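You operate a simulated robot arm through the tools that you are given. There is no shell and no other tool. Be economical: measure what you need, move in short steps, check, and stop when the job is done.

You are at the controls of a simulated robot arm. One attempt, no reset.

TASK
Stop the sealer, raise its head to 26 cm and slacken the tape tension to 1.
Fine: press stop first and leave it off; tighten the mast clamp again; width and case stay as they are.

It is judged by the outcome, as a careful person would: the job done as asked, and still so three seconds after it is handed in. It fails if anything else is knocked over, pushed out of place, dropped, spilled or broken.

THE ROBOT
A 7-joint arm with a fingered hand on a trunk, on a base that drives. Base frame: it is fixed to the floor where the robot stands at the start and does not move with it; the origin is under the middle of the robot, x ahead of it, y to its left, z up. Readings come in m, rad, newtons and seconds.
With the tool pointing down near the work surface it reaches from about 0.1 to 0.66 m from the robot's upright axis, wherever it stands. Its first joint turns from -1.204 to 3.002 rad. Places, roughly: case [1.5, 0.25, 0.75]; mast clamp knob [0.6, 0.1, 1.1]; sealer height wheel [0.6, 0, 1.3]; sealer stop button [0.6, 0.1, 0.7]; sealer width wheel [0.9, 0.1, 0.5]; tape tension knob [0.7, 0.4, 1]. Payload 3.4 kg.
The TCP is the grasp point between the finger pads, 0.039 m short of the fingertips. In the tool frame z runs along the fingers and y along their closing line. Largest opening 0.18 m; the body of the gripper starts 0.111 m behind the TCP. The gripper is a hand of 3 fingers: y runs from the thumb to the fingers, the wrist lies at [0, 0, -0.262] in the tool frame.
Orientation is that of the tool frame in the base frame, as a unit quaternion [w, x, y, z]. With the fingers straight down and closing along the base's y, the tool's x points along the base's -x, its y along +y and its z along -z.

THE INTERFACE
- The arm moves only by the tool play_rows. Its argument "plan" is a list of rows, each a list of 6 numbers: the turn, a rotation vector about the base's x, y, z in degrees, then the shift along the base's x, y, z in m. In form: [[ax, ay, az, dx, dy, dz], ...]. A call has 1 to 8 rows; each row shifts and turns the commanded pose from where the row before left it. Each row takes 0.2 s and may step no farther than 0.05 m and 0.15 rad from the row before; otherwise, the whole call is refused. A pose out of reach is approached as far as the arm can. The call stops where the force on the tool passes 50 N (or 10 N more than at its start, if that is more) or the arm is blocked; 0.2 s more then pass. In this call time passes only in rows, and 0.2 s behind the last. The reply holds the time, the measured pose of the TCP, the force on the tool along the base axes, the opening and the grip force, in the units named above and with some noise, with the torque about the TCP (base axes, N m) and any sound that the robot's microphone picked up, and new pictures: "pictures" is both (left out), scene, wrist or none.
- Cameras (640 x 400 px; columns grow to the right, rows downward): "scene" is now at [0.0537, 0.0061, 1.9154]; the picture's right is [0.11, -0.99, -0.00], its down [-0.85, -0.09, -0.52] and it looks along [0.52, 0.06, -0.85] (base axes); focal length 256 px, centre (320, 200). "wrist" rides on the gripper at [0.063, -0.036, -0.128] in the tool frame; the picture's right is [0.50, 0.87, 0.00], its down [-0.75, 0.44, -0.49] and it looks along [-0.43, 0.25, 0.87] (tool axes); focal length 226 px, centre (320, 200). There is no depth. A picture from a camera that has moved, and an enlarged one, comes with that camera's place and axes in the base frame and with its lens.
- raise_lower(by): slides the trunk up (or, below 0, down) by that many m; the arm and the scene camera ride with it, the base frame stays. It gives what a move gives, with no picture.
- roll_base(legs): drives the robot by 1 to 6 legs, each [ahead, left, turn to the left] in m, m and rad, along the robot's own axes; the way and the turn of a leg run together, so that a leg with both is an arc; at most 1.5 m and 3.142 rad a leg. The arm and the cameras ride along, it lands a little off, and it stops where it bumps. It gives what a move gives, and a new picture of the scene camera.
- curl_fingers(finger1, finger2, thumb_bend): sets how far each is bent, from 0 (flat) to 1 (curled in); at 0.3 the hand is open as for a grip, at 0.7 the pads meet at the TCP. One left out holds its place. A second passes; each finger stops where it meets its share of the squeeze, and holds until it gets a number again. It is the only way to open and close the hand. It gives what a move gives, with no picture; readings hold the bend of each and the force on the fingers (four entries, about 0 where the hand has none), thumb and palm.
- head_to(pan, tilt): turns the head with the scene camera to pan (to the left, within 2.496 rad either way) and tilt (down, from -0.506 to 1.204), counted from straight ahead of the robot. It gives what a move gives, and a new picture of the scene camera.
- inspect(camera, box): a new picture of the part [left, top, right, bottom] of that camera's present view, enlarged. It takes no simulated time.
- sign_off(): hands the job in; it is judged then, once.

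Work in short steps. Places have to be worked out from the pictures, the camera data and where the tool is seen: move nearer, look again, correct. Check each grasp and each placing, and mend what went wrong. You have 120 turns and 260 pictures in all, those below and enlarged ones among them. Open the gripper and draw the arm clear of the work before you hand the job in, unless the task says otherwise; then end with one line.

The tools are called after "Request:" as name(argument=value, ...) on one line, values as JSON. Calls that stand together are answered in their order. play_rows: Moves the arm, as the interface text tells. Its arguments: {"type":"object","properties":{"plan":{"type":"array"},"pictures":{"type":"string","enum":["both","scene","wrist","none"]}},"required":["plan"]} The other tools are called the same way: raise_lower (by) slides the trunk up or down; curl_fingers (finger1, finger2, thumb_bend) moves the fingers one by one; roll_base (legs) drives the base; head_to (pan, tilt) turns the head that bears the scene camera; inspect (camera, box) takes an enlarged picture of a part of a camera's view; sign_off () hands the job in.

At the start:

```text
time: 0.0
ee_pos: [0.3208, 0.1688, 1.4991]
tool_rot: [0.0, 0.001, 1.0, 0.001]
wrist_force: [1.3, 0.4, -0.8]
torque: [-0.01, 0.03, -0.02]
width: 0.18
grasp_force: 0.0
shape: jaw
bend: [0.3, 0.3, 0.3]
finger forces: [0.0, 0.0, 0.0, 0.0, 0.0, 0.0]
trunk travel left (down, up): [-0.4, 0.142]
robot x, y, heading: [-0.0013, -0.0026, -0.004]
head pan, tilt: [0.11, 1.023]
```

scene: 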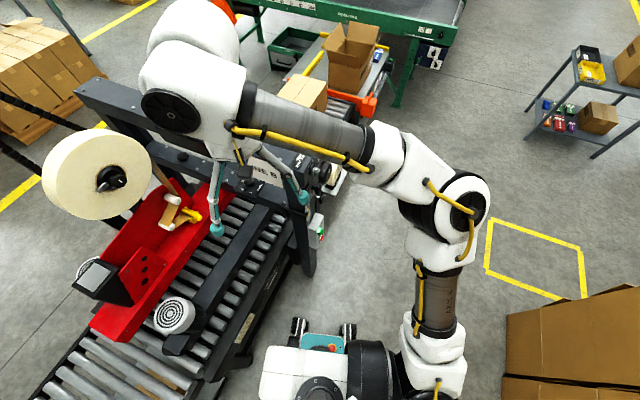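
wrist: 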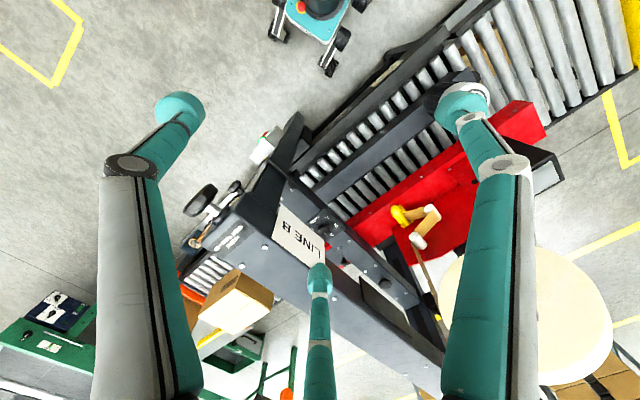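

The scene shows the sealer to the left-ahead with the arm over it. I'll look with the head from different angles and enlarge views to locate the controls.

Request:
head_to(pan=0.3, tilt=0.75)

Request:
inspect(camera="scene", box=[60, 60, 380, 260])

Request:
inspect(camera="wrist", box=[160, 80, 480, 280])

```text
time: 0.8
ee_pos: [0.3197, 0.1685, 1.5015]
tool_rot: [0.001, 0.001, 1.0, 0.0]
wrist_force: [0.2, -0.7, 0.0]
torque: [-0.01, 0.01, -0.02]
width: 0.1799
grasp_force: 0.0
shape: jaw
bend: [0.3, 0.3, 0.3]
finger forces: [0.0, 0.1, 0.0, 0.0, 0.0, 0.1]
trunk travel left (down, up): [-0.4, 0.142]
robot x, y, heading: [-0.0009, 0.0008, -0.001]
head pan, tilt: [0.3, 0.75]
camera scene: at [0.0652, 0.023, 1.936], right [0.3, -0.96, 0.0], down [-0.65, -0.2, -0.73], along [0.7, 0.22, -0.68], focal length 256 px, centre (320, 200)
```

scene: 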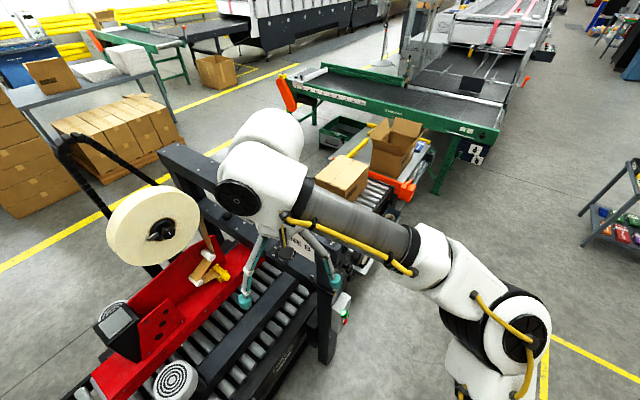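

```text
2.00 times, centred on (220, 160) of scene
camera zoom: at [0.0652, 0.023, 1.936], right [0.3, -0.96, 0.0], down [-0.65, -0.2, -0.73], along [0.7, 0.22, -0.68], focal length 511 px, centre (520, 280)
```

zoom: 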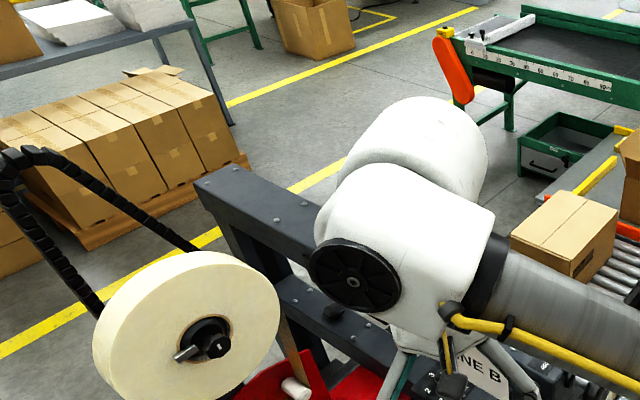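

```text
2.00 times, centred on (320, 180) of wrist
camera zoom: at [0.2579, 0.1332, 1.628], right [-0.5, 0.87, 0.0], down [0.75, 0.43, 0.49], along [0.43, 0.25, -0.87], focal length 452 px, centre (320, 240)
```

zoom: 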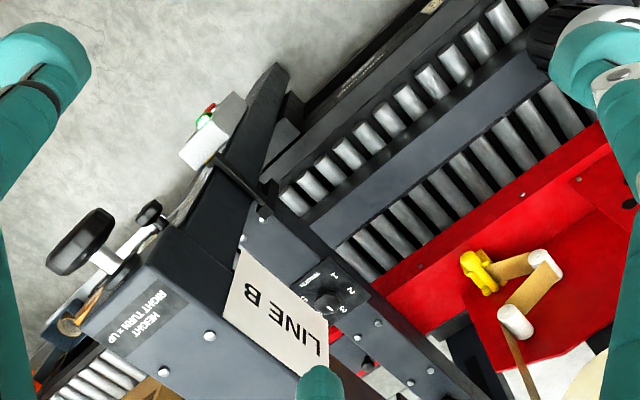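

The arm hides the mast. I shift the arm to the right (−y) to get a clear view.

Request:
play_rows(plan=[[0, 0, 0, -0.01, -0.045, 0], [0, 0, 0, -0.01, -0.045, 0], [0, 0, 0, -0.01, -0.045, 0], [0, 0, 0, -0.01, -0.045, 0], [0, 0, 0, 0, -0.05, 0], [0, 0, 0, 0, -0.05, 0], [0, 0, 0, 0, -0.05, 0], [0, 0, 0, 0, -0.05, 0]])

```text
time: 2.6
ee_pos: [0.2842, -0.2063, 1.4897]
tool_rot: [0.0, 0.0, 1.0, 0.004]
wrist_force: [1.7, -0.7, -0.2]
torque: [-0.01, 0.01, 0.02]
width: 0.1799
grasp_force: 0.0
shape: jaw
bend: [0.3, 0.3, 0.3]
finger forces: [0.0, 0.0, 0.1, 0.0, 0.0, 0.0]
out of reach, approached as far as the arm can: row 8
trunk travel left (down, up): [-0.4, 0.142]
robot x, y, heading: [-0.0031, 0.0013, -0.003]
head pan, tilt: [0.3, 0.75]
camera scene: at [0.0629, 0.013, 1.9362], right [0.3, -0.96, -0.01], down [-0.65, -0.2, -0.73], along [0.7, 0.22, -0.68], focal length 256 px, centre (320, 200)
camera wrist: at [0.2218, -0.2422, 1.6184], right [-0.5, 0.87, 0.0], down [0.75, 0.43, 0.49], along [0.43, 0.25, -0.87], focal length 226 px, centre (320, 200)
```

scene: 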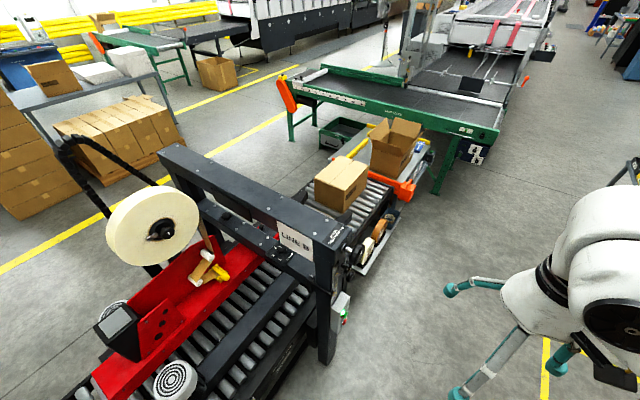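
wrist: 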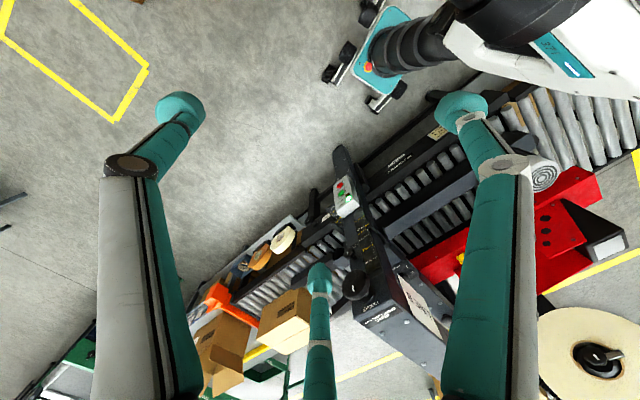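

Request:
inspect(camera="wrist", box=[300, 130, 460, 230])

Request:
inspect(camera="wrist", box=[320, 210, 480, 370])

Request:
inspect(camera="scene", box=[230, 200, 390, 360])

```text
4.00 times, centred on (380, 180) of wrist
camera zoom: at [0.2218, -0.2422, 1.6184], right [-0.5, 0.87, 0.0], down [0.75, 0.43, 0.49], along [0.43, 0.25, -0.87], focal length 904 px, centre (80, 280)
```

zoom: 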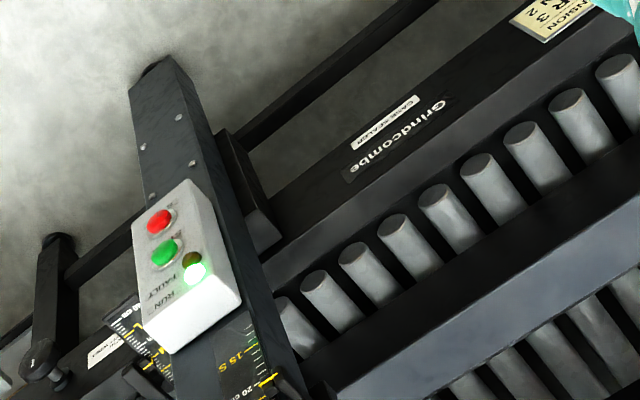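

```text
2.50 times, centred on (400, 290) of wrist
camera zoom: at [0.2218, -0.2422, 1.6184], right [-0.5, 0.87, 0.0], down [0.75, 0.43, 0.49], along [0.43, 0.25, -0.87], focal length 565 px, centre (120, -25)
```

zoom: 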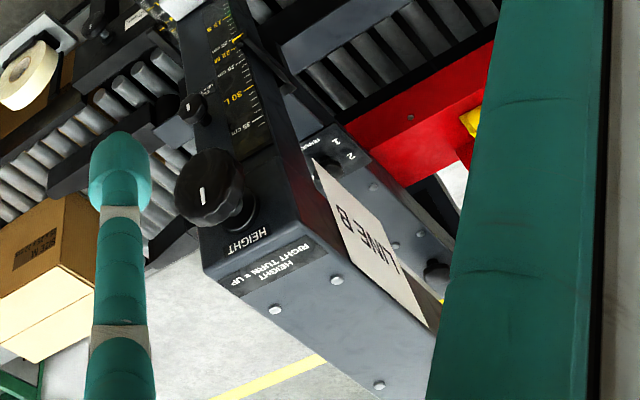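

```text
2.50 times, centred on (310, 280) of scene
camera zoom: at [0.0629, 0.013, 1.9362], right [0.3, -0.96, -0.01], down [-0.65, -0.2, -0.73], along [0.7, 0.22, -0.68], focal length 639 px, centre (345, 0)
```

zoom: 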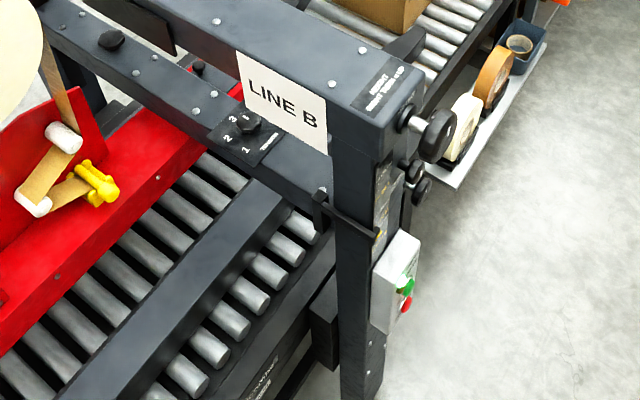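

Controls are on the mast's −y face, so I want to stand at about (0.6,−0.7) facing +y. I look to the right to check the floor there.

Request:
head_to(pan=-0.9, tilt=0.8)

```text
time: 4.0
ee_pos: [0.2844, -0.2038, 1.4906]
tool_rot: [0.0, 0.001, 1.0, 0.003]
wrist_force: [1.1, -0.3, -0.2]
torque: [-0.02, -0.01, 0.0]
width: 0.1798
grasp_force: 0.1
shape: jaw
bend: [0.3, 0.3, 0.3]
finger forces: [0.1, 0.0, 0.0, 0.1, 0.1, 0.0]
trunk travel left (down, up): [-0.4, 0.142]
robot x, y, heading: [0.0025, 0.0035, -0.0]
head pan, tilt: [-0.901, 0.799]
camera scene: at [0.0344, -0.0707, 1.9319], right [-0.78, -0.62, 0.0], down [-0.45, 0.56, -0.69], along [0.43, -0.54, -0.72], focal length 256 px, centre (320, 200)
```

scene: 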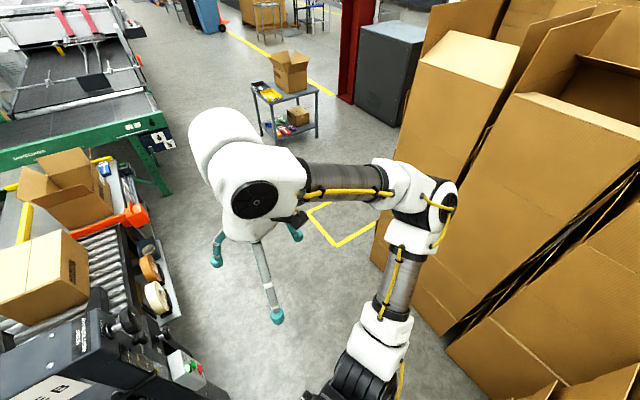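

The floor right of the mast is free apart from the tall boxes at x<0.35, y<−1. I drive diagonally, then turn to face +y.

Request:
roll_base(legs=[[0.45, -0.5, 0], [0, 0, 0.8], [0, 0, 0.77]])

Request:
head_to(pan=0.1, tilt=0.9)

```text
time: 11.8
ee_pos: [0.658, -0.2144, 1.4901]
tool_rot: [0.001, 0.709, -0.705, -0.004]
wrist_force: [-0.3, 0.5, 0.0]
torque: [-0.03, -0.02, -0.01]
width: 0.1799
grasp_force: 0.0
shape: jaw
bend: [0.3, 0.3, 0.3]
finger forces: [0.0, 0.0, 0.0, 0.0, 0.0, 0.0]
trunk travel left (down, up): [-0.4, 0.142]
robot x, y, heading: [0.4569, -0.4977, 1.574]
head pan, tilt: [-0.901, 0.799]
camera scene: at [0.5356, -0.4635, 1.9313], right [0.63, -0.78, -0.01], down [-0.57, -0.45, -0.69], along [0.54, 0.44, -0.72], focal length 256 px, centre (320, 200)
```

scene: 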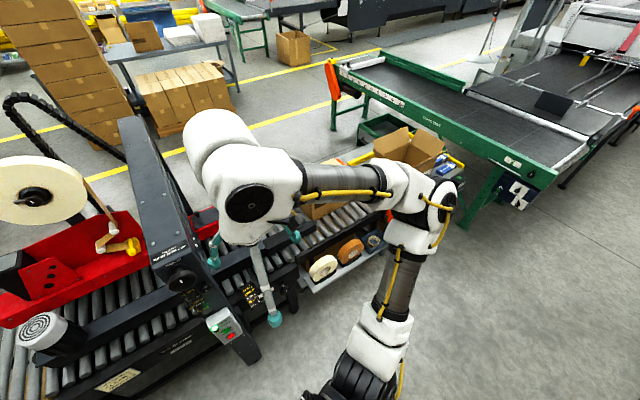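

```text
time: 13.1
ee_pos: [0.6373, -0.2168, 1.4923]
tool_rot: [-0.004, 0.71, -0.704, 0.001]
wrist_force: [-0.1, 0.3, -0.7]
torque: [-0.02, -0.01, -0.03]
width: 0.1797
grasp_force: 0.0
shape: jaw
bend: [0.3, 0.3, 0.3]
finger forces: [0.0, 0.0, 0.1, 0.2, 0.1, 0.1]
trunk travel left (down, up): [-0.4, 0.142]
robot x, y, heading: [0.4501, -0.4998, 1.576]
head pan, tilt: [0.099, 0.901]
camera scene: at [0.4367, -0.4392, 1.9242], right [0.99, 0.11, 0.0], down [0.08, -0.78, -0.62], along [-0.06, 0.62, -0.78], focal length 256 px, centre (320, 200)
```

scene: 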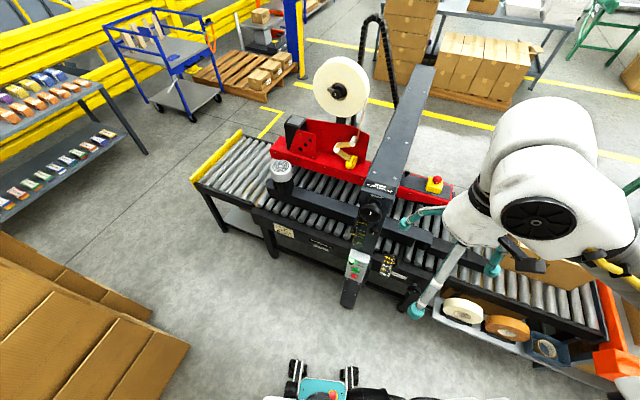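

Good view of the sealer now; I enlarge the mast area.

Request:
inspect(camera="scene", box=[310, 180, 420, 300])

Request:
inspect(camera="scene", box=[320, 120, 480, 220])

```text
3.33 times, centred on (365, 240) of scene
camera zoom: at [0.4367, -0.4392, 1.9242], right [0.99, 0.11, 0.0], down [0.08, -0.78, -0.62], along [-0.06, 0.62, -0.78], focal length 852 px, centre (170, 67)
```

zoom: 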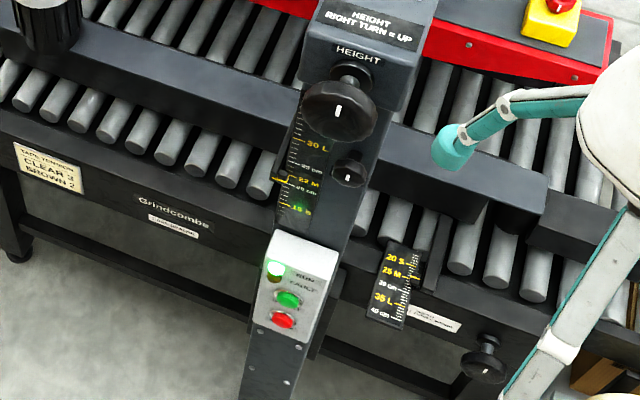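

```text
4.00 times, centred on (400, 170) of scene
camera zoom: at [0.4367, -0.4392, 1.9242], right [0.99, 0.11, 0.0], down [0.08, -0.78, -0.62], along [-0.06, 0.62, -0.78], focal length 1022 px, centre (0, 320)
```

zoom: 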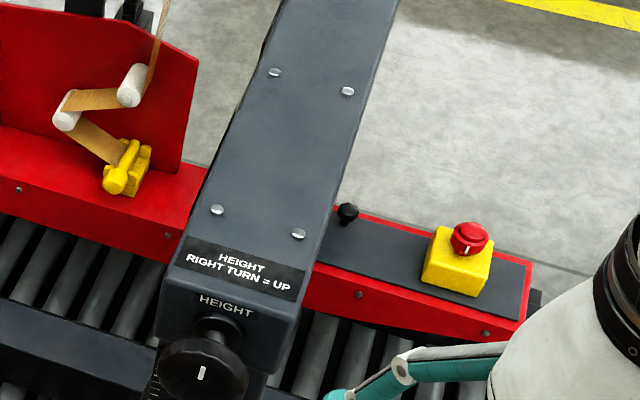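

The mast scale reads about 22–23 with "15 S / 22 M / 30 L" markings, red stop below green on the white box. I back up, then swing the hand horizontal toward +y.

Request:
roll_base(legs=[[-0.22, -0.1, 0]])

Request:
play_rows(plan=[[8.4, 0, 0, -0.01, 0.02, -0.03], [8.4, 0, 0, -0.01, 0.02, -0.03], [8.4, 0, 0, -0.01, 0.02, -0.03], [8.4, 0, 0, -0.01, 0.02, -0.03], [8.4, 0, 0, -0.01, 0.02, -0.03], [8.4, 0, 0, -0.01, 0.02, -0.03]])

```text
time: 14.9
ee_pos: [0.7398, -0.4335, 1.4938]
tool_rot: [-0.003, 0.71, -0.704, 0.002]
wrist_force: [0.3, -0.6, -0.3]
torque: [0.0, 0.0, -0.01]
width: 0.1801
grasp_force: 0.0
shape: jaw
bend: [0.3, 0.3, 0.3]
finger forces: [0.0, 0.0, 0.0, 0.1, 0.0, 0.0]
trunk travel left (down, up): [-0.4, 0.142]
robot x, y, heading: [0.5526, -0.716, 1.58]
head pan, tilt: [0.099, 0.901]
camera scene: at [0.541, -0.6565, 1.9241], right [0.99, 0.11, 0.0], down [0.08, -0.78, -0.62], along [-0.06, 0.62, -0.79], focal length 256 px, centre (320, 200)
```

scene: 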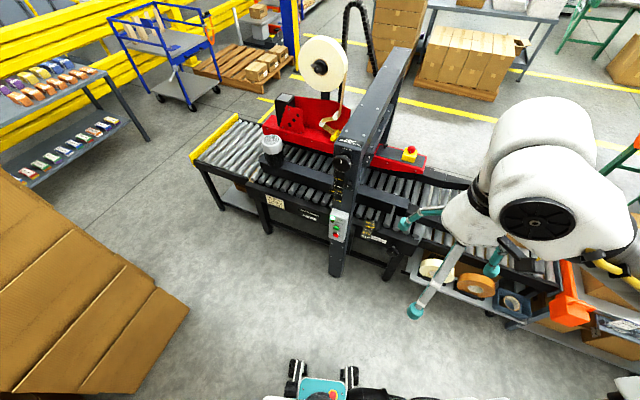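

```text
time: 16.3
ee_pos: [0.6645, -0.3082, 1.3814]
tool_rot: [-0.27, 0.668, -0.645, -0.255]
wrist_force: [-0.7, -0.4, 0.1]
torque: [0.01, 0.0, 0.06]
width: 0.1799
grasp_force: 0.1
shape: jaw
bend: [0.3, 0.3, 0.3]
finger forces: [0.0, 0.1, 0.1, 0.0, 0.0, 0.0]
out of reach, approached as far as the arm can: row 5, 6
trunk travel left (down, up): [-0.4, 0.142]
robot x, y, heading: [0.5508, -0.7197, 1.576]
head pan, tilt: [0.099, 0.901]
camera scene: at [0.548, -0.6607, 1.9244], right [0.99, 0.11, 0.0], down [0.08, -0.78, -0.62], along [-0.07, 0.62, -0.78], focal length 256 px, centre (320, 200)
camera wrist: at [0.7025, -0.4408, 1.4323], right [-0.85, -0.38, -0.37], down [-0.47, 0.2, 0.86], along [-0.25, 0.9, -0.34], focal length 226 px, centre (320, 200)
```

scene: 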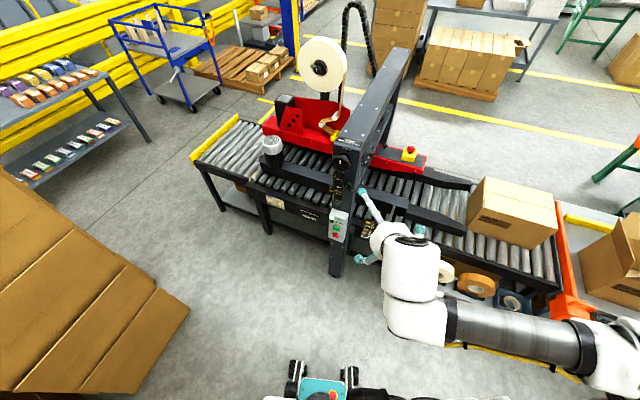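
wrist: 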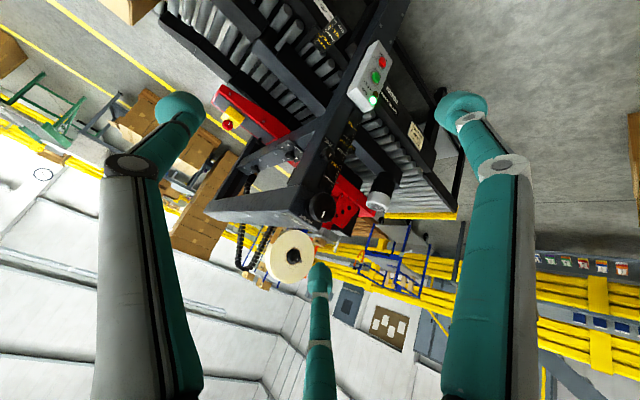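

The hand is 45° over and near a reach limit. I continue the tilt while moving forward and down.

Request:
play_rows(plan=[[8.4, 0, 0, -0.01, 0.02, -0.03], [8.4, 0, 0, -0.01, 0.02, -0.03], [8.4, 0, 0, -0.01, 0.02, -0.03], [8.4, 0, 0, 0, 0.0, -0.04], [8.4, 0, 0, 0, 0.0, -0.04]])

```text
time: 17.5
ee_pos: [0.6443, -0.139, 1.2941]
tool_rot: [0.417, -0.577, 0.58, 0.395]
wrist_force: [-0.6, -0.4, 0.3]
torque: [-0.04, 0.02, -0.01]
width: 0.1801
grasp_force: 0.1
shape: jaw
bend: [0.3, 0.3, 0.3]
finger forces: [0.1, 0.1, 0.0, 0.0, 0.0, 0.0]
out of reach, approached as far as the arm can: row 1, 2, 3, 4, 5
trunk travel left (down, up): [-0.4, 0.142]
robot x, y, heading: [0.5529, -0.7171, 1.582]
head pan, tilt: [0.099, 0.901]
camera scene: at [0.5372, -0.6436, 1.9234], right [0.99, 0.11, 0.0], down [0.09, -0.79, -0.61], along [-0.06, 0.61, -0.79], focal length 256 px, centre (320, 200)
camera wrist: at [0.6775, -0.2799, 1.2801], right [-0.86, -0.15, -0.49], down [-0.46, -0.19, 0.87], along [-0.22, 0.97, 0.1], focal length 226 px, centre (320, 200)
```

scene: 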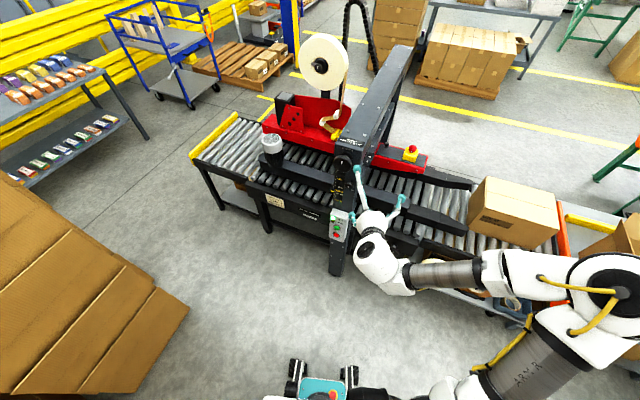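
wrist: 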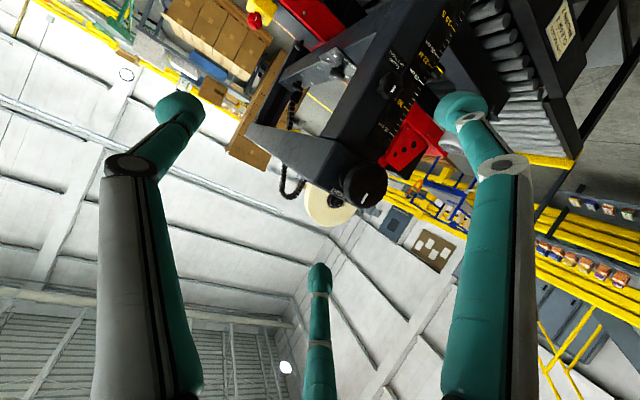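

The fingertips are near the height wheel; I back off a bit, then lower the trunk so the arm can work at button height.

Request:
roll_base(legs=[[-0.15, -0.05, 0]])

Request:
raise_lower(by=-0.38)

Request:
play_rows(plan=[[5, 0, 0, 0, 0.0, -0.03], [5, 0, 0, 0, 0.0, -0.03], [5, 0, 0, 0, 0.0, -0.03]])

```text
time: 18.9
ee_pos: [0.6965, -0.2972, 1.2995]
tool_rot: [0.419, -0.575, 0.579, 0.398]
wrist_force: [0.3, -1.1, 0.2]
torque: [-0.02, 0.0, -0.03]
width: 0.18
grasp_force: 0.1
shape: jaw
bend: [0.3, 0.3, 0.3]
finger forces: [0.0, 0.0, 0.0, 0.0, 0.0, 0.0]
trunk travel left (down, up): [-0.4, 0.142]
robot x, y, heading: [0.6038, -0.8696, 1.587]
head pan, tilt: [0.099, 0.901]
camera scene: at [0.5948, -0.8051, 1.9241], right [0.99, 0.11, 0.0], down [0.08, -0.78, -0.62], along [-0.07, 0.62, -0.79], focal length 256 px, centre (320, 200)
```

scene: 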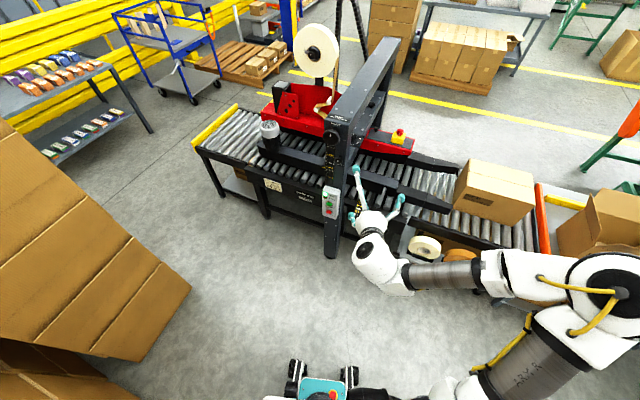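

```text
time: 22.6
ee_pos: [0.6967, -0.2199, 0.6373]
tool_rot: [-0.256, 0.665, -0.662, -0.231]
wrist_force: [-0.3, 0.6, 0.2]
torque: [-0.02, -0.04, 0.02]
width: 0.1798
grasp_force: 0.0
shape: jaw
bend: [0.3, 0.3, 0.3]
finger forces: [0.0, 0.0, 0.0, 0.0, 0.0, 0.0]
trunk travel left (down, up): [-0.02, 0.522]
robot x, y, heading: [0.6012, -0.8673, 1.577]
head pan, tilt: [0.099, 0.901]
```

```text
time: 23.4
ee_pos: [0.6959, -0.2195, 0.546]
tool_rot: [0.342, -0.626, 0.626, 0.316]
wrist_force: [-0.1, 0.9, 0.4]
torque: [-0.01, -0.03, 0.0]
width: 0.1801
grasp_force: 0.1
shape: jaw
bend: [0.3, 0.3, 0.3]
finger forces: [0.0, 0.1, 0.2, 0.0, 0.1, 0.1]
trunk travel left (down, up): [-0.02, 0.522]
robot x, y, heading: [0.6018, -0.8674, 1.576]
head pan, tilt: [0.099, 0.901]
camera scene: at [0.5974, -0.3495, 1.4711], right [0.99, 0.11, -0.01], down [0.08, -0.78, -0.62], along [-0.07, 0.61, -0.79], focal length 256 px, centre (320, 200)
camera wrist: at [0.7302, -0.3598, 0.5681], right [-0.86, -0.27, -0.44], down [-0.46, 0.03, 0.89], along [-0.22, 0.96, -0.15], focal length 226 px, centre (320, 200)
```

scene: 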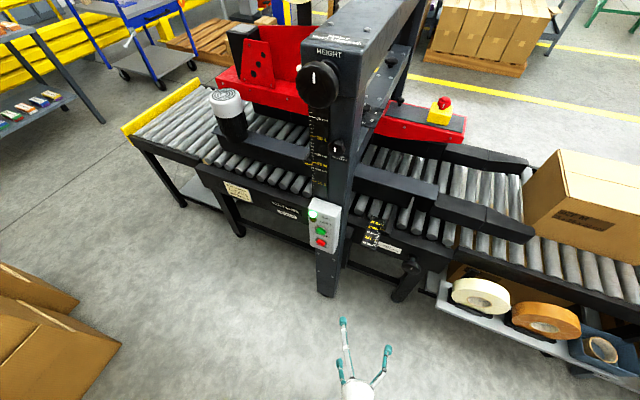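
wrist: 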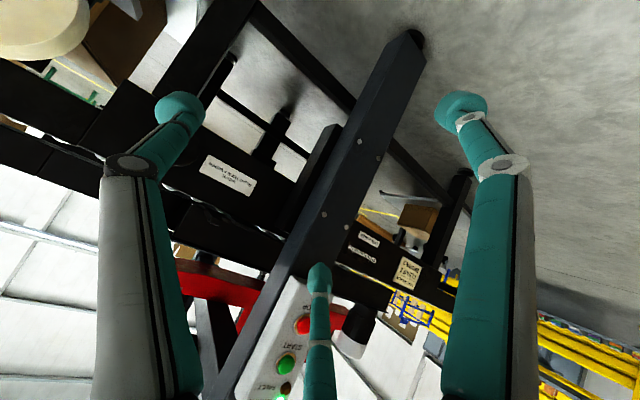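

The trunk folds forward as it lowers, so poses change; the stop button triangulates to about (0.55, 0.05, 0.735). I level the hand and bring it to that height, keeping y at −0.2.

Request:
play_rows(plan=[[8.4, 0, 0, -0.02, -0.0, 0.04], [8.4, 0, 0, -0.02, -0.0, 0.04], [8.4, 0, 0, -0.02, -0.0, 0.04], [8.4, 0, 0, -0.02, -0.0, 0.04], [0, 0, 0, -0.03, 0, 0.02]])

Request:
inspect(camera="scene", box=[260, 20, 460, 270])

```text
time: 24.6
ee_pos: [0.5852, -0.221, 0.7273]
tool_rot: [0.509, -0.5, 0.507, 0.483]
wrist_force: [-0.3, -1.0, -0.1]
torque: [-0.02, 0.0, 0.0]
width: 0.18
grasp_force: 0.2
shape: jaw
bend: [0.3, 0.3, 0.3]
finger forces: [0.1, 0.0, 0.1, 0.0, 0.1, 0.0]
trunk travel left (down, up): [-0.02, 0.522]
robot x, y, heading: [0.6025, -0.869, 1.582]
head pan, tilt: [0.099, 0.901]
camera scene: at [0.5926, -0.3514, 1.4719], right [0.99, 0.11, 0.0], down [0.08, -0.78, -0.62], along [-0.07, 0.61, -0.79], focal length 256 px, centre (320, 200)
camera wrist: at [0.6188, -0.3491, 0.6677], right [-0.86, 0.02, -0.52], down [-0.47, -0.46, 0.75], along [-0.22, 0.89, 0.41], focal length 226 px, centre (320, 200)
```

scene: 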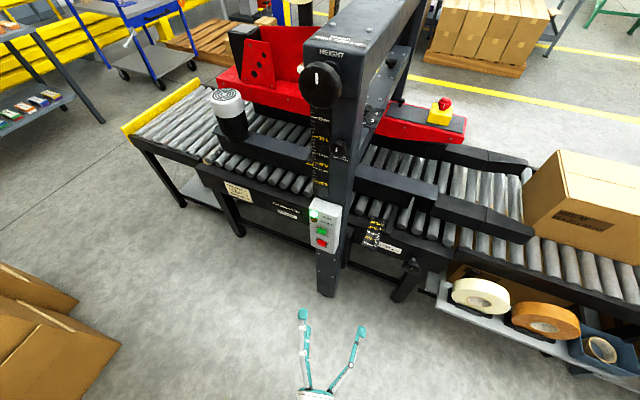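
wrist: 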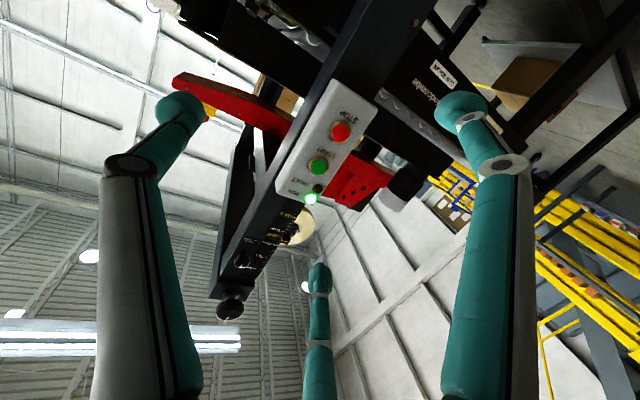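

```text
1.60 times, centred on (360, 145) of scene
camera zoom: at [0.5926, -0.3514, 1.4719], right [0.99, 0.11, 0.0], down [0.08, -0.78, -0.62], along [-0.07, 0.61, -0.79], focal length 409 px, centre (256, 288)
```

zoom: 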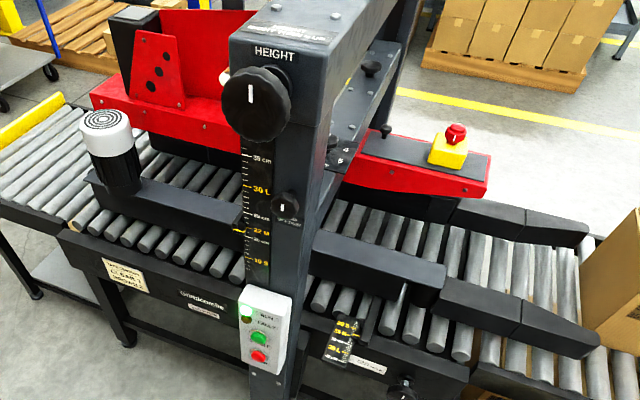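

Hand is level; red button seen at about (0.556, 0.05, 0.72). I curl the two fingers in and keep the thumb as a poker.

Request:
curl_fingers(finger1=1.0, finger2=1.0, thumb_bend=0.3)

Request:
play_rows(plan=[[0, 0, 0, 0.0, 0.01, 0]])

```text
time: 25.6
ee_pos: [0.5861, -0.2192, 0.7265]
tool_rot: [0.507, -0.501, 0.508, 0.483]
wrist_force: [-0.2, 0.1, -0.8]
torque: [0.0, -0.01, 0.01]
width: 0.0746
grasp_force: 0.1
shape: fingers
bend: [0.75, 0.75, 0.3]
finger forces: [0.0, 0.0, 0.1, 0.0, 0.1, 0.1]
trunk travel left (down, up): [-0.02, 0.522]
robot x, y, heading: [0.6061, -0.868, 1.58]
head pan, tilt: [0.099, 0.901]
```

```text
time: 26.0
ee_pos: [0.5863, -0.21, 0.7272]
tool_rot: [0.507, -0.501, 0.508, 0.484]
wrist_force: [0.0, 0.0, 0.2]
torque: [0.03, -0.02, -0.01]
width: 0.0743
grasp_force: 0.0
shape: fingers
bend: [0.75, 0.75, 0.3]
finger forces: [0.1, 0.0, 0.0, 0.0, 0.0, 0.0]
trunk travel left (down, up): [-0.02, 0.522]
robot x, y, heading: [0.6032, -0.8691, 1.577]
head pan, tilt: [0.099, 0.901]
camera scene: at [0.5947, -0.3512, 1.4718], right [0.99, 0.11, 0.0], down [0.08, -0.78, -0.62], along [-0.07, 0.61, -0.79], focal length 256 px, centre (320, 200)
camera wrist: at [0.6195, -0.3386, 0.667], right [-0.86, 0.02, -0.51], down [-0.46, -0.46, 0.76], along [-0.22, 0.89, 0.41], focal length 226 px, centre (320, 200)
```

scene: 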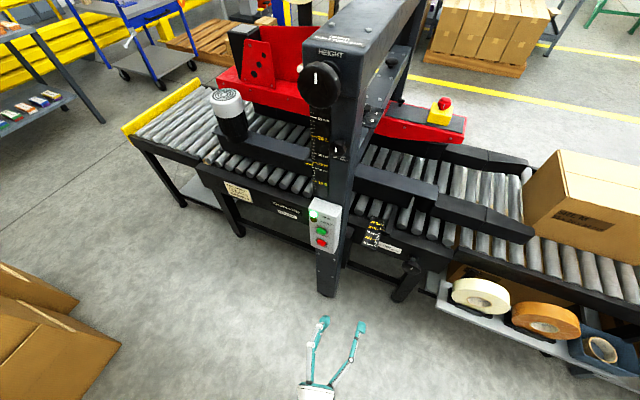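
wrist: 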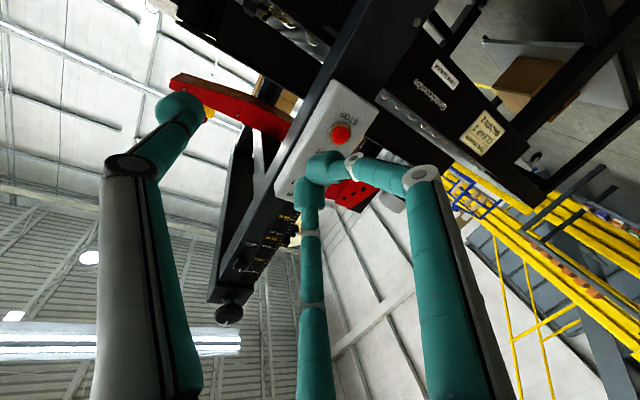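

Fingers stop at 0.75 with tips near the TCP line. I open finger1 again to leave one finger alone as poker.

Request:
curl_fingers(finger1=0.3, finger2=0.75, thumb_bend=0.3)

Request:
inspect(camera="wrist", box=[160, 60, 480, 260])

Request:
inspect(camera="scene", box=[240, 200, 440, 400])

```text
time: 27.0
ee_pos: [0.5866, -0.2099, 0.7261]
tool_rot: [0.507, -0.501, 0.509, 0.483]
wrist_force: [0.1, -0.1, 0.2]
torque: [0.05, 0.03, 0.0]
width: 0.1514
grasp_force: 0.0
shape: fingers
bend: [0.3, 0.75, 0.3]
finger forces: [0.0, 0.0, 0.1, 0.0, 0.0, 0.0]
trunk travel left (down, up): [-0.02, 0.522]
robot x, y, heading: [0.6006, -0.8666, 1.577]
head pan, tilt: [0.099, 0.901]
```

```text
2.00 times, centred on (320, 160) of wrist
camera zoom: at [0.6195, -0.3388, 0.667], right [-0.86, 0.02, -0.51], down [-0.46, -0.46, 0.76], along [-0.22, 0.89, 0.41], focal length 452 px, centre (320, 280)
```

zoom: 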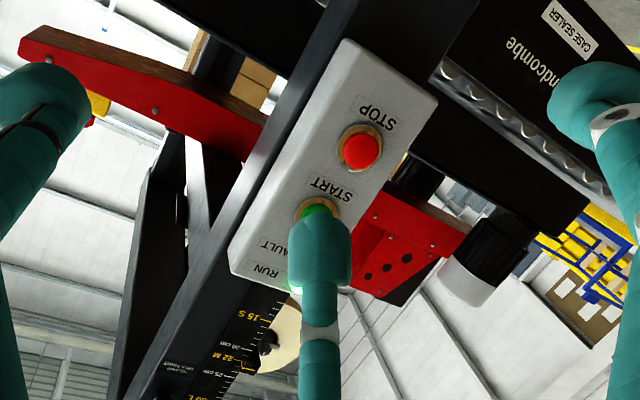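

```text
2.00 times, centred on (340, 300) of scene
camera zoom: at [0.5945, -0.3513, 1.4718], right [0.99, 0.11, 0.0], down [0.08, -0.78, -0.62], along [-0.07, 0.61, -0.79], focal length 511 px, centre (280, 0)
```

zoom: 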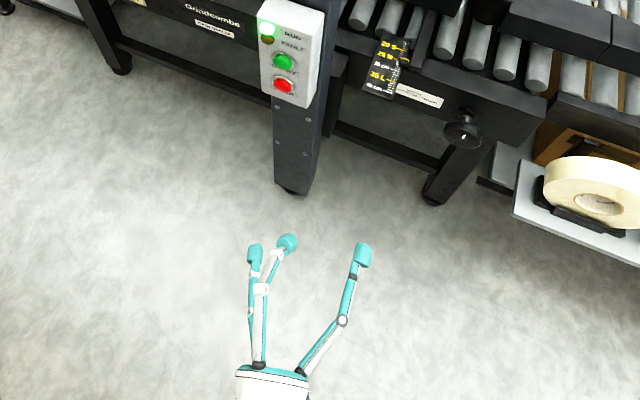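

Finger2's tip is on the TCP line at about (0.586,−0.175,0.725); red button about (0.555,0.05,0.721). I flatten finger1 out of the way, align and approach.

Request:
curl_fingers(finger1=0.0, finger2=0.75, thumb_bend=0.0)

Request:
play_rows(plan=[[0, 0, 0, -0.016, 0.02, -0.002], [0, 0, 0, -0.015, 0.04, -0.002], [0, 0, 0, 0, 0.05, 0], [0, 0, 0, 0, 0.05, 0]])

Request:
inspect(camera="wrist", box=[160, 60, 480, 260])

```text
time: 28.0
ee_pos: [0.5861, -0.2093, 0.7269]
tool_rot: [0.508, -0.5, 0.509, 0.482]
wrist_force: [-0.7, 0.2, -0.9]
torque: [0.01, -0.04, -0.02]
width: 0.2236
grasp_force: 0.1
shape: fingers
bend: [0.0, 0.75, 0.0]
finger forces: [0.0, 0.0, 0.0, 0.0, 0.0, 0.1]
trunk travel left (down, up): [-0.02, 0.522]
robot x, y, heading: [0.6043, -0.8631, 1.576]
head pan, tilt: [0.099, 0.901]
```

```text
time: 29.0
ee_pos: [0.5537, -0.0496, 0.7228]
tool_rot: [0.507, -0.5, 0.509, 0.483]
wrist_force: [0.7, -0.1, 0.9]
torque: [0.0, 0.0, 0.0]
width: 0.2235
grasp_force: 0.0
shape: fingers
bend: [0.0, 0.75, 0.0]
finger forces: [0.0, 0.1, 0.0, 0.1, 0.1, 0.1]
trunk travel left (down, up): [-0.02, 0.522]
robot x, y, heading: [0.6022, -0.8679, 1.58]
head pan, tilt: [0.099, 0.901]
camera scene: at [0.5928, -0.3507, 1.4716], right [0.99, 0.11, 0.0], down [0.08, -0.78, -0.62], along [-0.07, 0.61, -0.79], focal length 256 px, centre (320, 200)
camera wrist: at [0.5882, -0.1782, 0.6634], right [-0.86, 0.02, -0.51], down [-0.46, -0.46, 0.76], along [-0.23, 0.89, 0.41], focal length 226 px, centre (320, 200)
```

scene: 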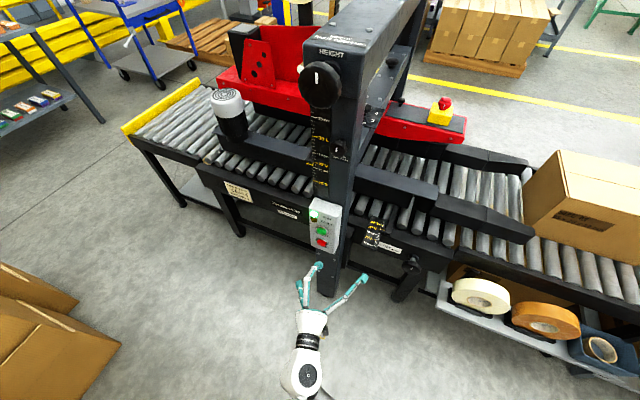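
wrist: 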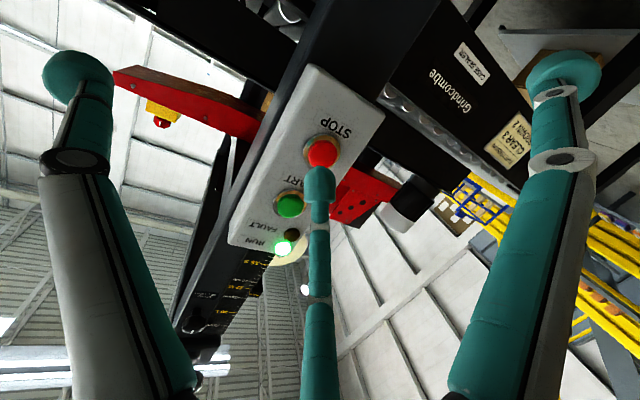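

```text
2.00 times, centred on (320, 160) of wrist
camera zoom: at [0.5882, -0.1782, 0.6634], right [-0.86, 0.02, -0.51], down [-0.46, -0.46, 0.76], along [-0.23, 0.89, 0.41], focal length 452 px, centre (320, 280)
```

zoom: 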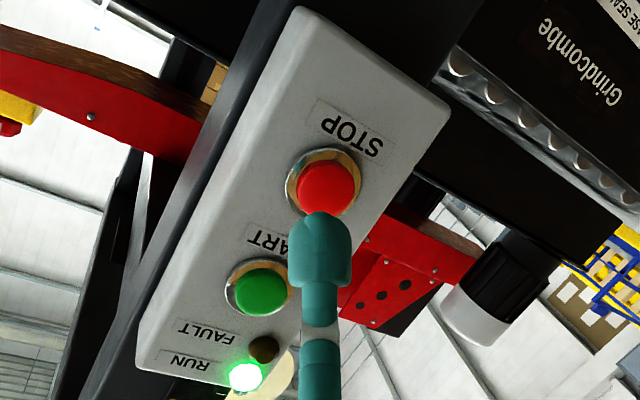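

Aligned on the stop button; I press straight forward in small steps.

Request:
play_rows(plan=[[0, 0, 0, 0, 0.03, -0.001], [0, 0, 0, 0, 0.02, 0], [0, 0, 0, 0, 0.01, 0], [0, 0, 0, 0, 0.01, 0]], pictures="none")

Request:
inspect(camera="wrist", box=[160, 60, 480, 260])

```text
time: 30.0
ee_pos: [0.5543, 0.0207, 0.7213]
tool_rot: [0.507, -0.5, 0.508, 0.484]
wrist_force: [0.5, -2.5, -0.7]
torque: [-0.03, -0.01, 0.0]
width: 0.2235
grasp_force: 0.8
shape: fingers
bend: [0.0, 0.76, 0.0]
finger forces: [0.1, 1.8, 0.0, 0.0, 0.1, 0.0]
trunk travel left (down, up): [-0.02, 0.522]
robot x, y, heading: [0.603, -0.8708, 1.578]
head pan, tilt: [0.099, 0.901]
```

```text
2.00 times, centred on (320, 160) of wrist
camera zoom: at [0.5884, -0.1089, 0.6616], right [-0.86, 0.02, -0.51], down [-0.46, -0.46, 0.76], along [-0.23, 0.89, 0.41], focal length 452 px, centre (320, 280)
```

zoom: 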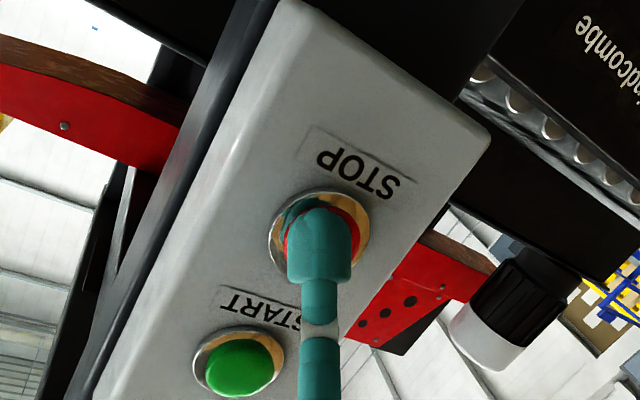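

Contact just begun (2.5 N). I push a little more and listen for a click.

Request:
play_rows(plan=[[0, 0, 0, 0, 0.006, 0], [0, 0, 0, 0, 0.006, 0]], pictures="scene")

Request:
inspect(camera="scene", box=[280, 190, 360, 260])

```text
time: 30.6
ee_pos: [0.553, 0.0307, 0.7223]
tool_rot: [0.507, -0.5, 0.508, 0.484]
wrist_force: [-1.3, -13.5, -0.1]
torque: [-0.11, -0.02, -0.06]
width: 0.2235
grasp_force: 6.6
shape: fingers
bend: [0.0, 0.78, 0.0]
finger forces: [0.0, 13.0, 0.1, 0.0, 0.0, 0.1]
trunk travel left (down, up): [-0.02, 0.522]
robot x, y, heading: [0.6047, -0.8691, 1.581]
head pan, tilt: [0.099, 0.901]
heard: click
camera scene: at [0.5921, -0.3526, 1.4723], right [0.99, 0.11, 0.0], down [0.08, -0.78, -0.62], along [-0.07, 0.61, -0.79], focal length 256 px, centre (320, 200)
```

scene: 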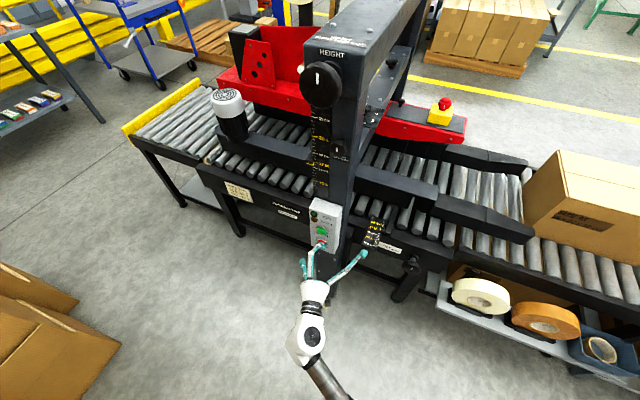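

```text
5.71 times, centred on (320, 225) of scene
camera zoom: at [0.5921, -0.3526, 1.4723], right [0.99, 0.11, 0.0], down [0.08, -0.78, -0.62], along [-0.07, 0.61, -0.79], focal length 1461 px, centre (320, 57)
```

zoom: 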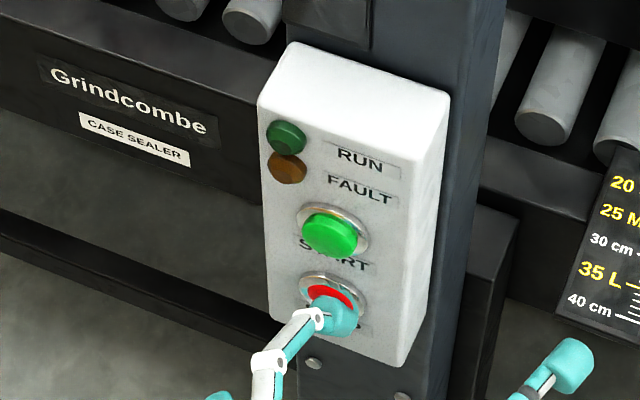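

Stop clicked and RUN light is out. I back off, then raise the trunk for the clamp knob.

Request:
play_rows(plan=[[0, 0, 0, 0, -0.05, 0], [0, 0, 0, 0, -0.05, 0], [0, 0, 0, 0, -0.05, 0], [0, 0, 0, 0, -0.05, 0], [0, 0, 0, 0.0, -0.05, 0]], pictures="none")

Request:
raise_lower(by=0.2)

Request:
curl_fingers(finger1=0.3, finger2=0.3, thumb_bend=0.3)

Request:
head_to(pan=0.0, tilt=0.7)

```text
time: 31.8
ee_pos: [0.5538, -0.2181, 0.7202]
tool_rot: [0.507, -0.5, 0.508, 0.483]
wrist_force: [0.0, 0.4, 0.5]
torque: [0.0, -0.04, 0.02]
width: 0.2235
grasp_force: 0.1
shape: fingers
bend: [0.0, 0.75, 0.0]
finger forces: [0.1, 0.1, 0.0, 0.0, 0.1, 0.1]
trunk travel left (down, up): [-0.02, 0.522]
robot x, y, heading: [0.6054, -0.8674, 1.575]
head pan, tilt: [0.099, 0.901]
```

```text
time: 33.9
ee_pos: [0.5555, -0.2175, 0.9201]
tool_rot: [0.507, -0.501, 0.509, 0.483]
wrist_force: [-1.1, -0.1, -0.7]
torque: [-0.01, -0.03, 0.0]
width: 0.2236
grasp_force: 0.0
shape: fingers
bend: [0.0, 0.75, 0.0]
finger forces: [0.0, 0.0, 0.0, 0.0, 0.0, 0.1]
trunk travel left (down, up): [-0.22, 0.322]
robot x, y, heading: [0.6073, -0.8653, 1.581]
head pan, tilt: [0.099, 0.901]
```

```text
time: 34.9
ee_pos: [0.5546, -0.2178, 0.9209]
tool_rot: [0.508, -0.5, 0.509, 0.483]
wrist_force: [0.1, -0.4, 0.1]
torque: [-0.01, -0.02, 0.01]
width: 0.1525
grasp_force: 0.1
shape: fingers
bend: [0.3, 0.3, 0.3]
finger forces: [0.1, 0.0, 0.0, 0.0, 0.0, 0.0]
trunk travel left (down, up): [-0.22, 0.322]
robot x, y, heading: [0.6038, -0.8673, 1.579]
head pan, tilt: [0.099, 0.901]
```

```text
time: 35.7
ee_pos: [0.5546, -0.2174, 0.9205]
tool_rot: [0.507, -0.502, 0.508, 0.483]
wrist_force: [0.4, -0.5, -0.4]
torque: [-0.01, 0.01, 0.0]
width: 0.1525
grasp_force: 0.1
shape: fingers
bend: [0.3, 0.3, 0.3]
finger forces: [0.0, 0.0, 0.1, 0.0, 0.0, 0.1]
trunk travel left (down, up): [-0.22, 0.322]
robot x, y, heading: [0.5994, -0.8647, 1.583]
head pan, tilt: [0.0, 0.7]
camera scene: at [0.6029, -0.664, 1.7568], right [1.0, 0.01, 0.0], down [0.0, -0.65, -0.76], along [-0.01, 0.76, -0.65], focal length 256 px, centre (320, 200)
```

scene: 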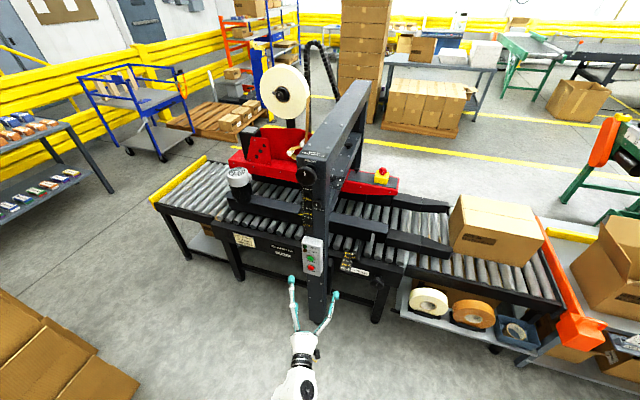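

Vertical this time; hand pose kept. I raise the hand in front of the clamp knob estimated at (0.588, 0.05, 1.13).

Request:
play_rows(plan=[[0, 0, 0, 0.01, 0, 0.045], [0, 0, 0, 0.01, 0, 0.045], [0, 0, 0, 0.01, 0, 0.045], [0, 0, 0, 0, 0, 0.045], [0, 0, 0, 0, 0, 0.03]])

Request:
inspect(camera="wrist", box=[160, 60, 480, 260])

Request:
inspect(camera="scene", box=[280, 150, 380, 270])

```text
time: 36.9
ee_pos: [0.5848, -0.219, 1.1296]
tool_rot: [0.507, -0.501, 0.508, 0.484]
wrist_force: [0.0, -0.2, 0.5]
torque: [0.03, 0.03, 0.0]
width: 0.1523
grasp_force: 0.0
shape: fingers
bend: [0.3, 0.3, 0.3]
finger forces: [0.1, 0.1, 0.1, 0.1, 0.1, 0.0]
trunk travel left (down, up): [-0.22, 0.322]
robot x, y, heading: [0.6039, -0.8674, 1.582]
head pan, tilt: [0.0, 0.7]
camera scene: at [0.6022, -0.6632, 1.7567], right [1.0, 0.01, 0.0], down [0.0, -0.65, -0.76], along [-0.01, 0.76, -0.65], focal length 256 px, centre (320, 200)
camera wrist: at [0.6191, -0.3474, 1.0711], right [-0.86, 0.02, -0.51], down [-0.46, -0.46, 0.76], along [-0.23, 0.89, 0.41], focal length 226 px, centre (320, 200)
```

scene: 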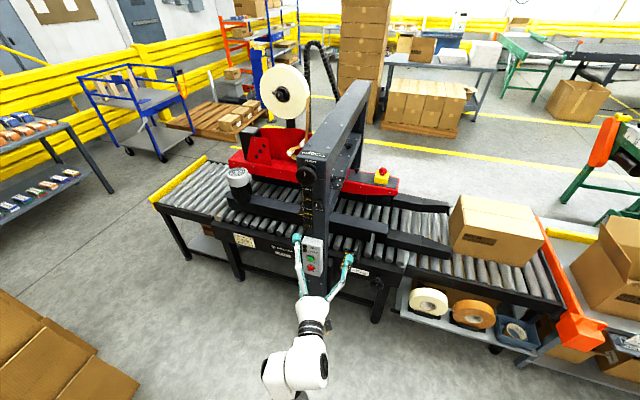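
wrist: 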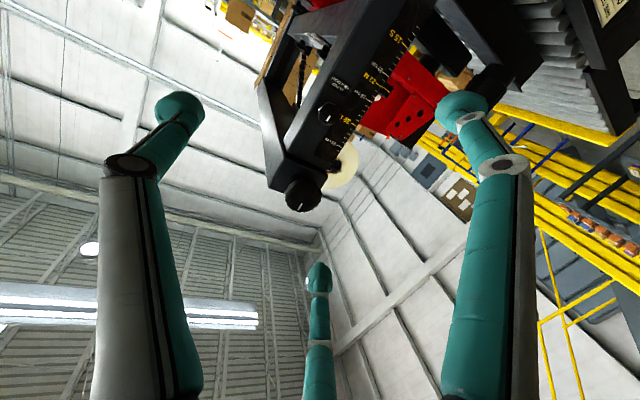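

```text
2.00 times, centred on (320, 160) of wrist
camera zoom: at [0.6191, -0.3474, 1.0711], right [-0.86, 0.02, -0.51], down [-0.46, -0.46, 0.76], along [-0.23, 0.89, 0.41], focal length 452 px, centre (320, 280)
```

zoom: 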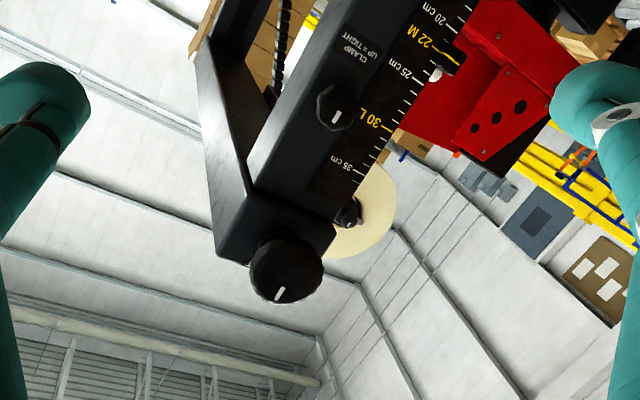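

```text
3.33 times, centred on (330, 210) of scene
camera zoom: at [0.6022, -0.6632, 1.7567], right [1.0, 0.01, 0.0], down [0.0, -0.65, -0.76], along [-0.01, 0.76, -0.65], focal length 852 px, centre (287, 167)
```

zoom: 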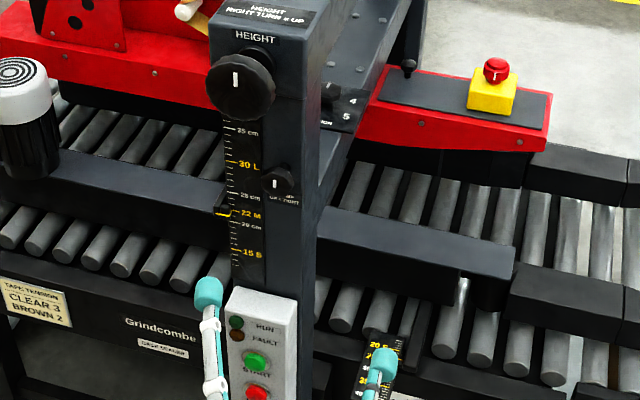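

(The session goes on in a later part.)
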